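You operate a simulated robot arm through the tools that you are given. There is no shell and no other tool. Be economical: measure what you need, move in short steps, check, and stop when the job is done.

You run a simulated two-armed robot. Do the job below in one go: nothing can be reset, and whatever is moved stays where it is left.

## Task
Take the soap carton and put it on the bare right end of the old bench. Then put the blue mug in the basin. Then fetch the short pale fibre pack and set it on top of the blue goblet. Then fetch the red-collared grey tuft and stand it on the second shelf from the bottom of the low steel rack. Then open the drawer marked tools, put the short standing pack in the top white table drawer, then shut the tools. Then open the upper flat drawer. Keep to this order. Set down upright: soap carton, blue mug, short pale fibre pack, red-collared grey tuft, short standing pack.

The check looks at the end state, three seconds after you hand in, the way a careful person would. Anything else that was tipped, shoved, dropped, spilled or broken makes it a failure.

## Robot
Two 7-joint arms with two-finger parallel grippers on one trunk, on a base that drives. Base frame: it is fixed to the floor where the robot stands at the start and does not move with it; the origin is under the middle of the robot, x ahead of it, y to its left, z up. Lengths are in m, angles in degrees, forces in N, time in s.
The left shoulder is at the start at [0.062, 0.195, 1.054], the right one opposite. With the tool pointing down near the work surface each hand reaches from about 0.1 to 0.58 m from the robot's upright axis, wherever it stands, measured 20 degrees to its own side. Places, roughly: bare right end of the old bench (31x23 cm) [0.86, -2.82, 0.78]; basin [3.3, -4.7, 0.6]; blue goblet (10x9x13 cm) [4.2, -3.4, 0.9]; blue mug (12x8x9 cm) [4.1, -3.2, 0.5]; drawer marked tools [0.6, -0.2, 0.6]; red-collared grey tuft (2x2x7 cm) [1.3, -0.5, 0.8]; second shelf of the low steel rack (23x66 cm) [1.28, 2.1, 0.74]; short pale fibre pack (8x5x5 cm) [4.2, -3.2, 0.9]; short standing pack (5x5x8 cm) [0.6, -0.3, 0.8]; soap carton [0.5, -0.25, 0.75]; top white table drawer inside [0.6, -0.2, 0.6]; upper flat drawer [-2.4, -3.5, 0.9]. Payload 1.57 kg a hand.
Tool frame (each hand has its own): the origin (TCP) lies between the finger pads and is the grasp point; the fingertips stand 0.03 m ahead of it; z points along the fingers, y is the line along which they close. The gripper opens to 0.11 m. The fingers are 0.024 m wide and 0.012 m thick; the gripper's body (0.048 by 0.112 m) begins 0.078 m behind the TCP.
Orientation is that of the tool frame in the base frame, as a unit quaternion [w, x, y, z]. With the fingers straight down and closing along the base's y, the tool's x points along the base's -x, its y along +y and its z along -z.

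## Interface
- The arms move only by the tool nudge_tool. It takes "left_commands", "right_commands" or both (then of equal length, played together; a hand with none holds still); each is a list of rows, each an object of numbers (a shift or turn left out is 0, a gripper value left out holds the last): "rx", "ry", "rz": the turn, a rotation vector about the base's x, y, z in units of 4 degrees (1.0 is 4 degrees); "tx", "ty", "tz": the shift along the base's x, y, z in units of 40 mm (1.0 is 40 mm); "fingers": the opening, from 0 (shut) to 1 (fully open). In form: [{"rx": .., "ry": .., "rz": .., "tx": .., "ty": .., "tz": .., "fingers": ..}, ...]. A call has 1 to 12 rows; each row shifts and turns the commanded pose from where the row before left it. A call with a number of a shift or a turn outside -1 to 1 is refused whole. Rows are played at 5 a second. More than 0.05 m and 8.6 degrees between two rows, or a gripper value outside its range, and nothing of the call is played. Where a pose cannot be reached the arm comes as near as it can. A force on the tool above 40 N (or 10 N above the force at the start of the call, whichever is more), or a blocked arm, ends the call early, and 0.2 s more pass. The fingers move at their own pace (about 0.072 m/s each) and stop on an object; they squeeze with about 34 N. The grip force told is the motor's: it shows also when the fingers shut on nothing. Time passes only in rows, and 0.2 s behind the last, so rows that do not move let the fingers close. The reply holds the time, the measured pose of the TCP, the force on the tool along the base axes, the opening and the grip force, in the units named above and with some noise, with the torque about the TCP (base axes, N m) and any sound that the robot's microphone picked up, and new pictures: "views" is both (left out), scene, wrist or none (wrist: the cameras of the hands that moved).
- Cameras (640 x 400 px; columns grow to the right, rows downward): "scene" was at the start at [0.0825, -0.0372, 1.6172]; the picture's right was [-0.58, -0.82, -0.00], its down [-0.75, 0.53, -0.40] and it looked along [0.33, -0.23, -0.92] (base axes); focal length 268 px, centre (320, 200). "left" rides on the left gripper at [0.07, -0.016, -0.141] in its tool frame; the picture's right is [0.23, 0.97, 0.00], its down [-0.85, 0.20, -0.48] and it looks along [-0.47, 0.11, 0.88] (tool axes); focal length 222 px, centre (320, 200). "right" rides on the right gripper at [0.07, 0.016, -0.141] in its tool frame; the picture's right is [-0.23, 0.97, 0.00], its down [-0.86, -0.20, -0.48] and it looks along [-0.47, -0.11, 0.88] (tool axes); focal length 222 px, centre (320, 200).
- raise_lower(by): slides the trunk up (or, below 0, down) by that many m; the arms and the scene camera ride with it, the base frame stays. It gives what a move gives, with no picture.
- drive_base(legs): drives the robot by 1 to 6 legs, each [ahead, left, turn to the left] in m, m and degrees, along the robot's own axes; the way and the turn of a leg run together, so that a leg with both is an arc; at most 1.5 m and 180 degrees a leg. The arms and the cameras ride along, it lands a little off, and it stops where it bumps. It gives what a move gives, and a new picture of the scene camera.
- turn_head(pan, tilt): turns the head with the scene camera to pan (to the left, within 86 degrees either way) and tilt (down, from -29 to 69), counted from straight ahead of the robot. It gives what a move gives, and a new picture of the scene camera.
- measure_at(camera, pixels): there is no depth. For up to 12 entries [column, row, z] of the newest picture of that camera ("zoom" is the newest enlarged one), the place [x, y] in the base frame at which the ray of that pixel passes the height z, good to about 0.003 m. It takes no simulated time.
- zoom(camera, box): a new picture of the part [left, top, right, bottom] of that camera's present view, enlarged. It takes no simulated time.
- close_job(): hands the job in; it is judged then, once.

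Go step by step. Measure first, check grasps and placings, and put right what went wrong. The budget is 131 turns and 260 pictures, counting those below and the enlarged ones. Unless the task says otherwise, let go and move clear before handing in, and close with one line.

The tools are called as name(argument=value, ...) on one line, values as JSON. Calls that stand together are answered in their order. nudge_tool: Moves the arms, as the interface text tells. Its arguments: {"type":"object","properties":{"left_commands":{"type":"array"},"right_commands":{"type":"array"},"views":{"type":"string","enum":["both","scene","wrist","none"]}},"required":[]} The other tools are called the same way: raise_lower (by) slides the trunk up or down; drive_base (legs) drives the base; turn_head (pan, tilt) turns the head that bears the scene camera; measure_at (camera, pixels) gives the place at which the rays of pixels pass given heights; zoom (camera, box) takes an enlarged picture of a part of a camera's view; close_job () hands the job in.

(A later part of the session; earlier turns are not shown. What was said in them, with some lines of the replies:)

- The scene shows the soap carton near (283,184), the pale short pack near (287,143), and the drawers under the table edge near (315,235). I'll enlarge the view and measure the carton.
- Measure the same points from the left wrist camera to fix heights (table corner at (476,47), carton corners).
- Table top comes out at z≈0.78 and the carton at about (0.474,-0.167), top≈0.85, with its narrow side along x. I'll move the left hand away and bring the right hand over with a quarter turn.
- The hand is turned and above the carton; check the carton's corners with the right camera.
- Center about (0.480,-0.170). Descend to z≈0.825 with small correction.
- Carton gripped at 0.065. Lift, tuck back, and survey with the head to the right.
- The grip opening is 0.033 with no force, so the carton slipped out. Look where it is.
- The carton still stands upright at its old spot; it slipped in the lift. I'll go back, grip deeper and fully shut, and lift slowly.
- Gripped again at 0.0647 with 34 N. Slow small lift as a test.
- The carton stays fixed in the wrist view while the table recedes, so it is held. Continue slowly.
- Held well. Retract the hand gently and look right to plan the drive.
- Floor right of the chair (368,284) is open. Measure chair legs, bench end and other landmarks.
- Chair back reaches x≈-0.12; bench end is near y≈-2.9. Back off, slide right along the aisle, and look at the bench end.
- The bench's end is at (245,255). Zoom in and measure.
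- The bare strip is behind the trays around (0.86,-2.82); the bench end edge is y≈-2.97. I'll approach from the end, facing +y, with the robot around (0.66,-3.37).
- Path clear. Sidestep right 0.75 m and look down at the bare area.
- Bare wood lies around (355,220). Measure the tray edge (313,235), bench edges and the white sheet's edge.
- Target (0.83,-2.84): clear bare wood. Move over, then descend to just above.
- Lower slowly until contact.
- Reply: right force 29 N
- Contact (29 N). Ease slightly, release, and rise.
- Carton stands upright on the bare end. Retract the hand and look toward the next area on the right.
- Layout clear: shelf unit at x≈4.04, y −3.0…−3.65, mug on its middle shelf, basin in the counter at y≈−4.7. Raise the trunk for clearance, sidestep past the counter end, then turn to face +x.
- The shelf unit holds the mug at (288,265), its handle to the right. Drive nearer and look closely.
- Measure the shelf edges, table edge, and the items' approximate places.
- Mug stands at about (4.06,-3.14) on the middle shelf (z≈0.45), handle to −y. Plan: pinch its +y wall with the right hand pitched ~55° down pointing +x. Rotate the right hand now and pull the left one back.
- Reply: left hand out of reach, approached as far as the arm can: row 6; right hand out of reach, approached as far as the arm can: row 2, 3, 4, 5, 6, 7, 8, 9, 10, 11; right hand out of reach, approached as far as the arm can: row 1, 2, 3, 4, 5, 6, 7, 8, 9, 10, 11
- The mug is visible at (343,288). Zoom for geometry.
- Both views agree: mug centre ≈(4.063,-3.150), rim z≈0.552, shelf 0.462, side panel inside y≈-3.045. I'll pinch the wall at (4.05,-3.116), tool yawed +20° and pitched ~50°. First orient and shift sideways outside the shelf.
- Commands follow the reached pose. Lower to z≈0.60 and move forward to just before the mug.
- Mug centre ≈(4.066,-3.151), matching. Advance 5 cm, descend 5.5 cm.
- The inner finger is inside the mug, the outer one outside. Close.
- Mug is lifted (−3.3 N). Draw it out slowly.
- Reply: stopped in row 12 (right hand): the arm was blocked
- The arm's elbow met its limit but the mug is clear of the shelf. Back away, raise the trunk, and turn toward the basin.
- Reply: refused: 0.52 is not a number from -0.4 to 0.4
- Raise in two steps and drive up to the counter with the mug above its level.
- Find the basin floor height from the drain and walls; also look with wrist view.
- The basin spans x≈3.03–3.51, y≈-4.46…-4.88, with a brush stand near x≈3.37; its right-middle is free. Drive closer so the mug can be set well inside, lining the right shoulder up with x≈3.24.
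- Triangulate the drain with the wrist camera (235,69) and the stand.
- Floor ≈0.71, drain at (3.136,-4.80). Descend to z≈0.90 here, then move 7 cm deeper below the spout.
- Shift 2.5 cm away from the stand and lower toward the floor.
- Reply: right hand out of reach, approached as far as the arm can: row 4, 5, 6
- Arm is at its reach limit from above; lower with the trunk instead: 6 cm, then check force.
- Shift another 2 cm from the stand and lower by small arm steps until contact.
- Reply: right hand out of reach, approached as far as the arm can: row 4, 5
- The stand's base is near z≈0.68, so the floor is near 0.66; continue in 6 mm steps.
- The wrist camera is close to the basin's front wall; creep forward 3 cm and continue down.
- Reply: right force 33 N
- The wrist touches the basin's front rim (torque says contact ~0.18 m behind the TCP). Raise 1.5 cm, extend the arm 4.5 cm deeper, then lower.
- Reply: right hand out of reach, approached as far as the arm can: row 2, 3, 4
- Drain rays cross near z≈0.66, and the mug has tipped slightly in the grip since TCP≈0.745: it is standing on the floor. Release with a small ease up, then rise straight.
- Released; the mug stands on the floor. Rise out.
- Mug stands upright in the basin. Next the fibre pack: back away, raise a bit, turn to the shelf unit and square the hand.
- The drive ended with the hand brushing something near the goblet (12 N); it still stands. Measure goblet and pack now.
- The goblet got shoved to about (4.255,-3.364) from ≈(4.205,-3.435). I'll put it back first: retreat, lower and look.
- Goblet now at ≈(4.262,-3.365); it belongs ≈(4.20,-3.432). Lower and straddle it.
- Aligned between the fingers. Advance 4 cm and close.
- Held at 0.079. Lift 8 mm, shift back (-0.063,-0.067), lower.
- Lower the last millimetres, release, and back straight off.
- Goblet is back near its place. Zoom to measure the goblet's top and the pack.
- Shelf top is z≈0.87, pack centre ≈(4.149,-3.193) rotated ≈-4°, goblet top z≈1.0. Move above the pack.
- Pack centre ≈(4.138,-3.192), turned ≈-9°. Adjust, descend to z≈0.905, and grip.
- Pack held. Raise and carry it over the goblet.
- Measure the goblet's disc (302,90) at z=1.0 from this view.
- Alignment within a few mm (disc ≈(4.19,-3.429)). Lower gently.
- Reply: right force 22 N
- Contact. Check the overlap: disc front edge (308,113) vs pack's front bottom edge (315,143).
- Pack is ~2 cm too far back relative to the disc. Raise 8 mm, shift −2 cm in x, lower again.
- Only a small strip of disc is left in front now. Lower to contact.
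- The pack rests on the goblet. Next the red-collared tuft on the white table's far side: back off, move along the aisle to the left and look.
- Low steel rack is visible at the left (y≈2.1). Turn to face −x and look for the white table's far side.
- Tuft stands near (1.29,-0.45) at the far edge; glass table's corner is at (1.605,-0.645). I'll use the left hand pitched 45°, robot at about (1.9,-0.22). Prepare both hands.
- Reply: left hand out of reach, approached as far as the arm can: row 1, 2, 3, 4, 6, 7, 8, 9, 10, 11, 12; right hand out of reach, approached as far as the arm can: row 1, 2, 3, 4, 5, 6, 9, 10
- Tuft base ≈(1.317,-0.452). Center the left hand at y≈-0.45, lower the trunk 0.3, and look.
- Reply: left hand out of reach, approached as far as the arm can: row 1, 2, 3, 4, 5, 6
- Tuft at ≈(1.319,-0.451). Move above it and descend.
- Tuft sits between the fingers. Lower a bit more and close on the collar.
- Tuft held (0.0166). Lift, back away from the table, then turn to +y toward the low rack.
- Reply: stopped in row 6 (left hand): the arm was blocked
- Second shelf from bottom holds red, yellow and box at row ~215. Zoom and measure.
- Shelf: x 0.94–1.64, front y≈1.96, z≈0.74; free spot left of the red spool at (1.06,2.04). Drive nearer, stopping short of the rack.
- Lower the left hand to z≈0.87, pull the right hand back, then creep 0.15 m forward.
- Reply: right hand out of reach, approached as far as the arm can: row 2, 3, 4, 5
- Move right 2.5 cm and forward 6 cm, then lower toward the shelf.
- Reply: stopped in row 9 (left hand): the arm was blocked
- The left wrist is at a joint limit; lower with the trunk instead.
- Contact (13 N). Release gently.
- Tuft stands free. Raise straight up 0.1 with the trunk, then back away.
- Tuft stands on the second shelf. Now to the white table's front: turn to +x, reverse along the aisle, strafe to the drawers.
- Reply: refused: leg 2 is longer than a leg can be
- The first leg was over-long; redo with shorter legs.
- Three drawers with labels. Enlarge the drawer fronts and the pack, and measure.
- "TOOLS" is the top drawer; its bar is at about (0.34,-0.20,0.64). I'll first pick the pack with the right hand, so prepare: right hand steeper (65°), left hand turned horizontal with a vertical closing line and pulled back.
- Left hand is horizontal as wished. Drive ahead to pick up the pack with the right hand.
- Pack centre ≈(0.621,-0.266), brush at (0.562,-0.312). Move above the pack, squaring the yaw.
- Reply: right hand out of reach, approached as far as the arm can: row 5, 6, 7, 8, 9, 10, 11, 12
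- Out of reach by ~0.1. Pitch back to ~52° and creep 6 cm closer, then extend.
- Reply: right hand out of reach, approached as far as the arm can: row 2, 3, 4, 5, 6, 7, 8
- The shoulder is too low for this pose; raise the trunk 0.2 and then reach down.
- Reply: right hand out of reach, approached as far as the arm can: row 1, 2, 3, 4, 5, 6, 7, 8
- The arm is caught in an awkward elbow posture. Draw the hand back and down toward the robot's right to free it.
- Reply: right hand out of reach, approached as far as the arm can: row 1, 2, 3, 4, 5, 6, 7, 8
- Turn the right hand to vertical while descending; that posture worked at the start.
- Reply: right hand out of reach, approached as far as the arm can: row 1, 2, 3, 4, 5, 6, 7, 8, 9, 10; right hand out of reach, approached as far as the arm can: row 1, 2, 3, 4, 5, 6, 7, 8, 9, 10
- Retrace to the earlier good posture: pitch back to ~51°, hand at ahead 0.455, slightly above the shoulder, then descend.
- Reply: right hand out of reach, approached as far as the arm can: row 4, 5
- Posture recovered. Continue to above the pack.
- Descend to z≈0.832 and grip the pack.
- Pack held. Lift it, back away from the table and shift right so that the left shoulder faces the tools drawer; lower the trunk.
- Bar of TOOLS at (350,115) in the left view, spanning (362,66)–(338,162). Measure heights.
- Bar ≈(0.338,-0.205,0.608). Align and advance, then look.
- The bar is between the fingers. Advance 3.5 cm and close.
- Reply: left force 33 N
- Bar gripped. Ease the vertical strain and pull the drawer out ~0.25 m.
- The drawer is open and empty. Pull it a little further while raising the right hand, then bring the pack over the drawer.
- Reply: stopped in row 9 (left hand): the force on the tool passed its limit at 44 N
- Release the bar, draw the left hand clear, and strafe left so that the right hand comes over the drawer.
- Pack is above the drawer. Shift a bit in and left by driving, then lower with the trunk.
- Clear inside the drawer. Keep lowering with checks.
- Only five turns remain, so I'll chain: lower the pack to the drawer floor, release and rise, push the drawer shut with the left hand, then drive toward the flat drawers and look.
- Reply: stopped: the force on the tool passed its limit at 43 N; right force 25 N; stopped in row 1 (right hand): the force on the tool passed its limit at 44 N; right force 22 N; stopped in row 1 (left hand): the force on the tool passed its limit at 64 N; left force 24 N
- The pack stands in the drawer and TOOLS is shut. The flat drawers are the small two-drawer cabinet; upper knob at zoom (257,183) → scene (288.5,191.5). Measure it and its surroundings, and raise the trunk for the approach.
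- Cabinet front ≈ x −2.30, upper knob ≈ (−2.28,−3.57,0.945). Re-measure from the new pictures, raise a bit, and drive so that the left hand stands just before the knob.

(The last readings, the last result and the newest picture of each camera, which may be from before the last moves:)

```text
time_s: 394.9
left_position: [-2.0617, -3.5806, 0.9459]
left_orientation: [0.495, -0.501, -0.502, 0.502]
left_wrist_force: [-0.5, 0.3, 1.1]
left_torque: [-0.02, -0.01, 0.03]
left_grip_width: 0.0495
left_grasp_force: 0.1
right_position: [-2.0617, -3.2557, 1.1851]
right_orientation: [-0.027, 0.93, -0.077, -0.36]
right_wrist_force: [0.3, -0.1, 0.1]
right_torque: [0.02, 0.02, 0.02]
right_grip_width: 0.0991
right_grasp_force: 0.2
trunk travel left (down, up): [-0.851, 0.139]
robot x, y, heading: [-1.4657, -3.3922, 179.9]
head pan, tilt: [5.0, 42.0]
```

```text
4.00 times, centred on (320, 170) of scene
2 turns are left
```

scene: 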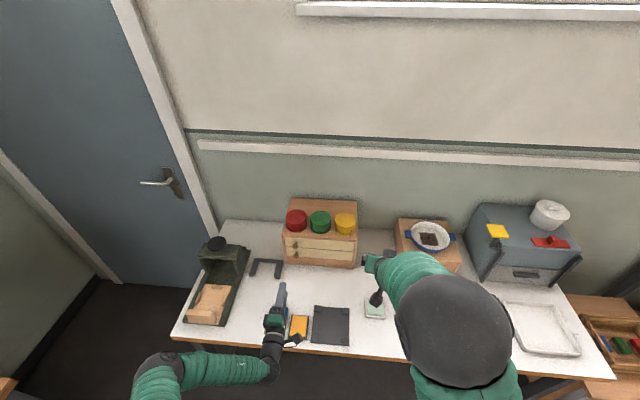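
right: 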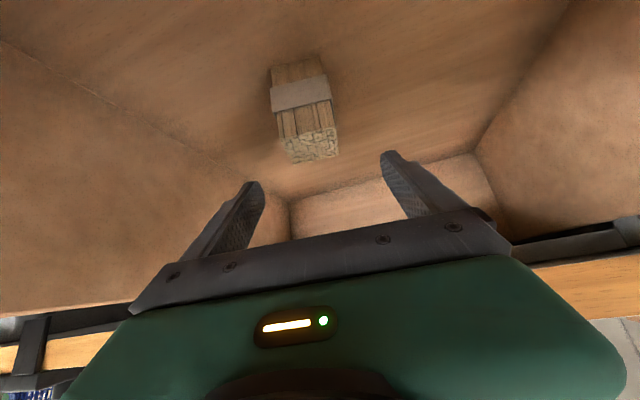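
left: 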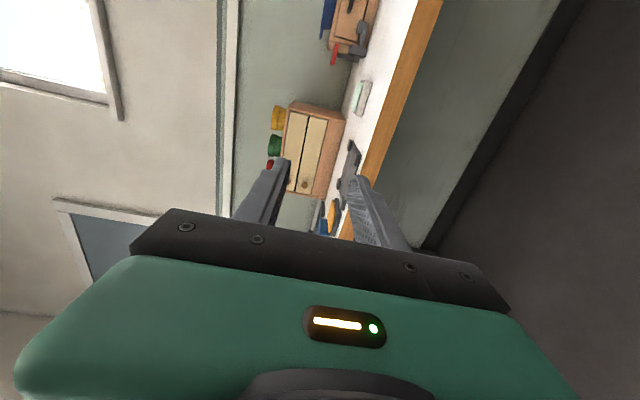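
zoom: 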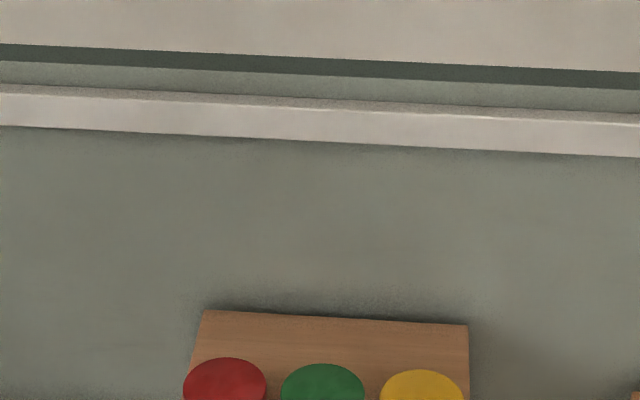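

From the left view the upper knob computes to ≈(−2.28,−3.569,0.944), agreeing with the scene rays. Creep 10 cm closer, align, reach the knob, grip it and pull gently.

drive_base(legs=[[0.1, 0, 0]])

nudge_tool(left_commands=[{"ty": 0.3, "tz": -0.05, "fingers": 0.5}, {"tx": -0.5}, {"tx": -0.5}, {"tx": -0.5}, {"tx": -0.5}, {"tx": -0.4}, {}], views="wrist")

nudge_tool(left_commands=[{"fingers": 0}, {"fingers": 0}, {"fingers": 0}, {"fingers": 0}], views="wrist")

nudge_tool(left_commands=[{"tx": 0.2}, {"tx": 0.35}, {"tx": 0.4}, {"tx": 0.4}, {"tx": 0.4}, {"tx": 0.4}, {"tx": 0.4}, {"tx": 0.4}, {"tx": 0.2}], views="both")

zoom(camera="scene", box=[200, 190, 440, 340])

```text
time_s: 396.1
left_position: [-2.1557, -3.5784, 0.9503]
left_orientation: [0.496, -0.498, -0.502, 0.504]
left_wrist_force: [-0.5, -0.6, 0.4]
left_torque: [0.02, 0.01, 0.02]
left_grip_width: 0.0497
left_grasp_force: 0.1
right_position: [-2.1554, -3.2532, 1.188]
right_orientation: [-0.026, 0.928, -0.078, -0.362]
right_wrist_force: [0.6, -0.2, 0.1]
right_torque: [0.02, -0.01, -0.04]
right_grip_width: 0.0986
right_grasp_force: 0.0
trunk travel left (down, up): [-0.851, 0.139]
robot x, y, heading: [-1.5642, -3.395, 180.2]
head pan, tilt: [5.0, 42.0]
```

scene: 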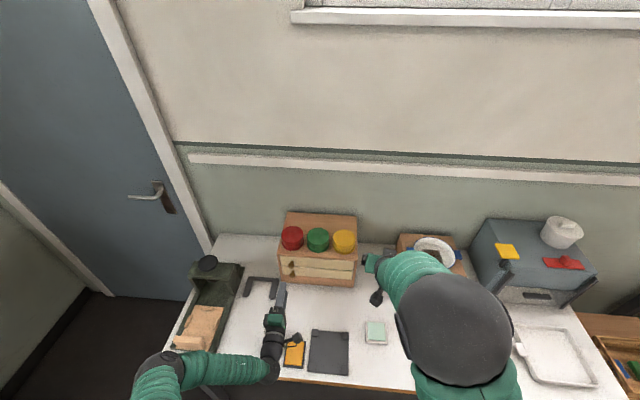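

```text
time_s: 397.7
left_position: [-2.2606, -3.5743, 0.9483]
left_orientation: [0.492, -0.497, -0.503, 0.508]
left_wrist_force: [0.7, -0.8, 0.5]
left_torque: [-0.03, -0.02, 0.04]
left_grip_width: 0.0551
left_grasp_force: 0.2
right_position: [-2.1612, -3.2527, 1.184]
right_orientation: [-0.026, 0.929, -0.077, -0.36]
right_wrist_force: [-0.3, 0.5, -0.4]
right_torque: [0.02, 0.0, 0.02]
right_grip_width: 0.0988
right_grasp_force: 0.1
trunk travel left (down, up): [-0.851, 0.139]
robot x, y, heading: [-1.5618, -3.3943, 180.1]
head pan, tilt: [5.0, 42.0]
```

left: 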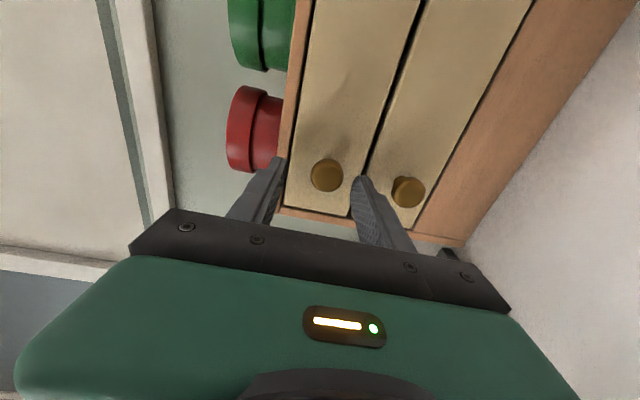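

```text
time_s: 398.7
left_position: [-2.261, -3.5734, 0.9445]
left_orientation: [0.492, -0.5, -0.504, 0.505]
left_wrist_force: [10.2, -7.8, -35.6]
left_torque: [-0.25, -0.79, -0.46]
left_grip_width: 0.0254
left_grasp_force: 36.6
right_position: [-2.1662, -3.2555, 1.184]
right_orientation: [-0.027, 0.93, -0.078, -0.359]
right_wrist_force: [-1.3, -1.1, 0.1]
right_torque: [0.01, -0.02, 0.01]
right_grip_width: 0.099
right_grasp_force: 0.0
trunk travel left (down, up): [-0.851, 0.139]
robot x, y, heading: [-1.5681, -3.3913, 179.8]
head pan, tilt: [5.0, 42.0]
```

left: 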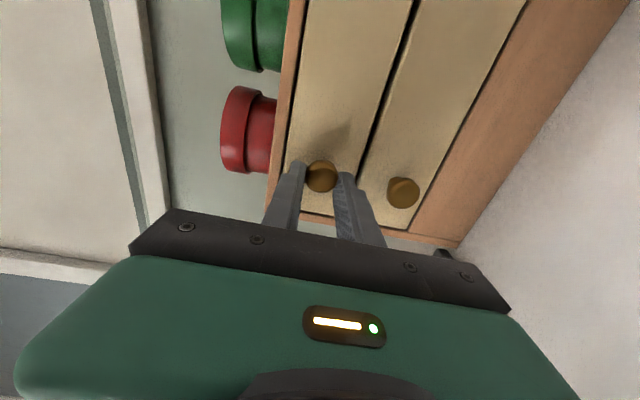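

```text
time_s: 400.7
left_position: [-2.1309, -3.5702, 0.9445]
left_orientation: [-0.495, 0.498, 0.504, -0.503]
left_wrist_force: [-0.3, -28.6, 2.0]
left_torque: [0.0, 0.05, 0.64]
left_grip_width: 0.0253
left_grasp_force: 36.7
right_position: [-2.1611, -3.2556, 1.186]
right_orientation: [-0.027, 0.929, -0.077, -0.361]
right_wrist_force: [1.4, -0.2, 0.0]
right_torque: [-0.02, 0.0, 0.01]
right_grip_width: 0.0988
right_grasp_force: 0.0
trunk travel left (down, up): [-0.851, 0.139]
robot x, y, heading: [-1.5702, -3.3914, 179.7]
head pan, tilt: [5.0, 42.0]
```

scene: 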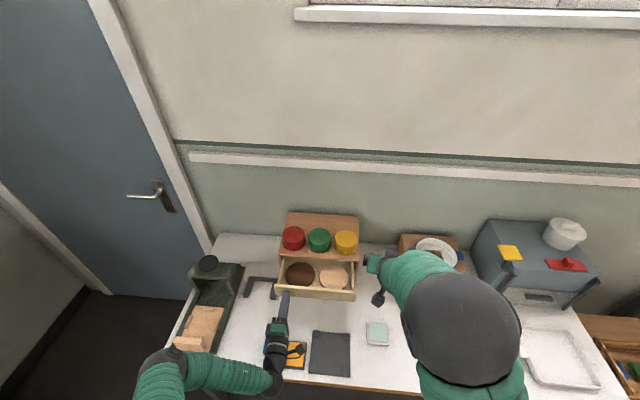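
left: 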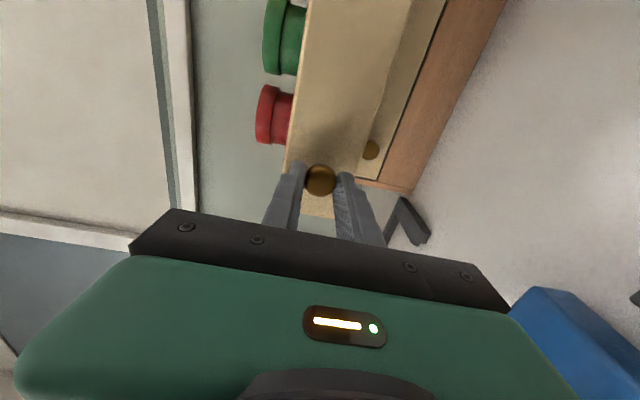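

```text
2.67 times, centred on (320, 265) of scene
1 turns are left
```

zoom: 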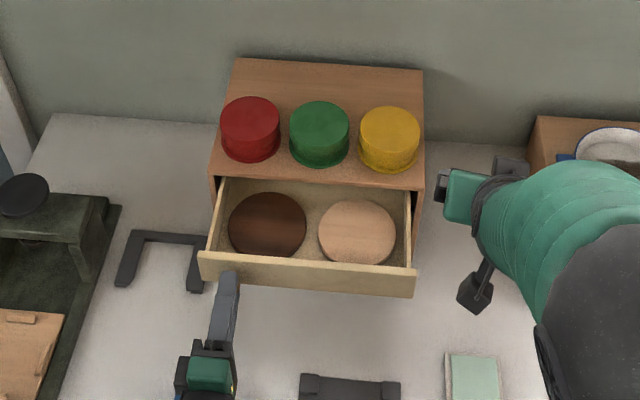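

The upper flat drawer is open about 0.13 m and the caps on top are undisturbed. I'll let go of the knob, move clear and hand in.

All steps are done in the given order; on the way I knocked the blue goblet out of place and set it back close to where it stood.

nudge_tool(left_commands=[{"fingers": 0.5}, {"fingers": 0.55}, {"fingers": 0.55}, {}, {"tx": 0.3}, {"tx": 0.5}, {"tx": 0.5}, {"tx": 0.4}], views="none")

close_job()

```text
time_s: 402.5
left_position: [-2.0616, -3.5683, 0.9443]
left_orientation: [-0.495, 0.499, 0.503, -0.502]
left_wrist_force: [-0.1, 1.0, -0.3]
left_torque: [0.02, -0.01, 0.0]
left_grip_width: 0.0603
left_grasp_force: 0.1
right_position: [-2.1624, -3.2549, 1.1852]
right_orientation: [-0.027, 0.929, -0.077, -0.362]
right_wrist_force: [-0.2, -1.3, 0.4]
right_torque: [-0.02, 0.04, 0.01]
right_grip_width: 0.099
right_grasp_force: 0.1
trunk travel left (down, up): [-0.851, 0.139]
robot x, y, heading: [-1.5641, -3.3953, 179.9]
head pan, tilt: [5.0, 42.0]
```

```text
The job is handed in.
```

The job is handed in with every step done. I picked up the short standing pack before opening the tools drawer, and I knocked the blue goblet about 9 cm out of place, then set it back close to where it stood.
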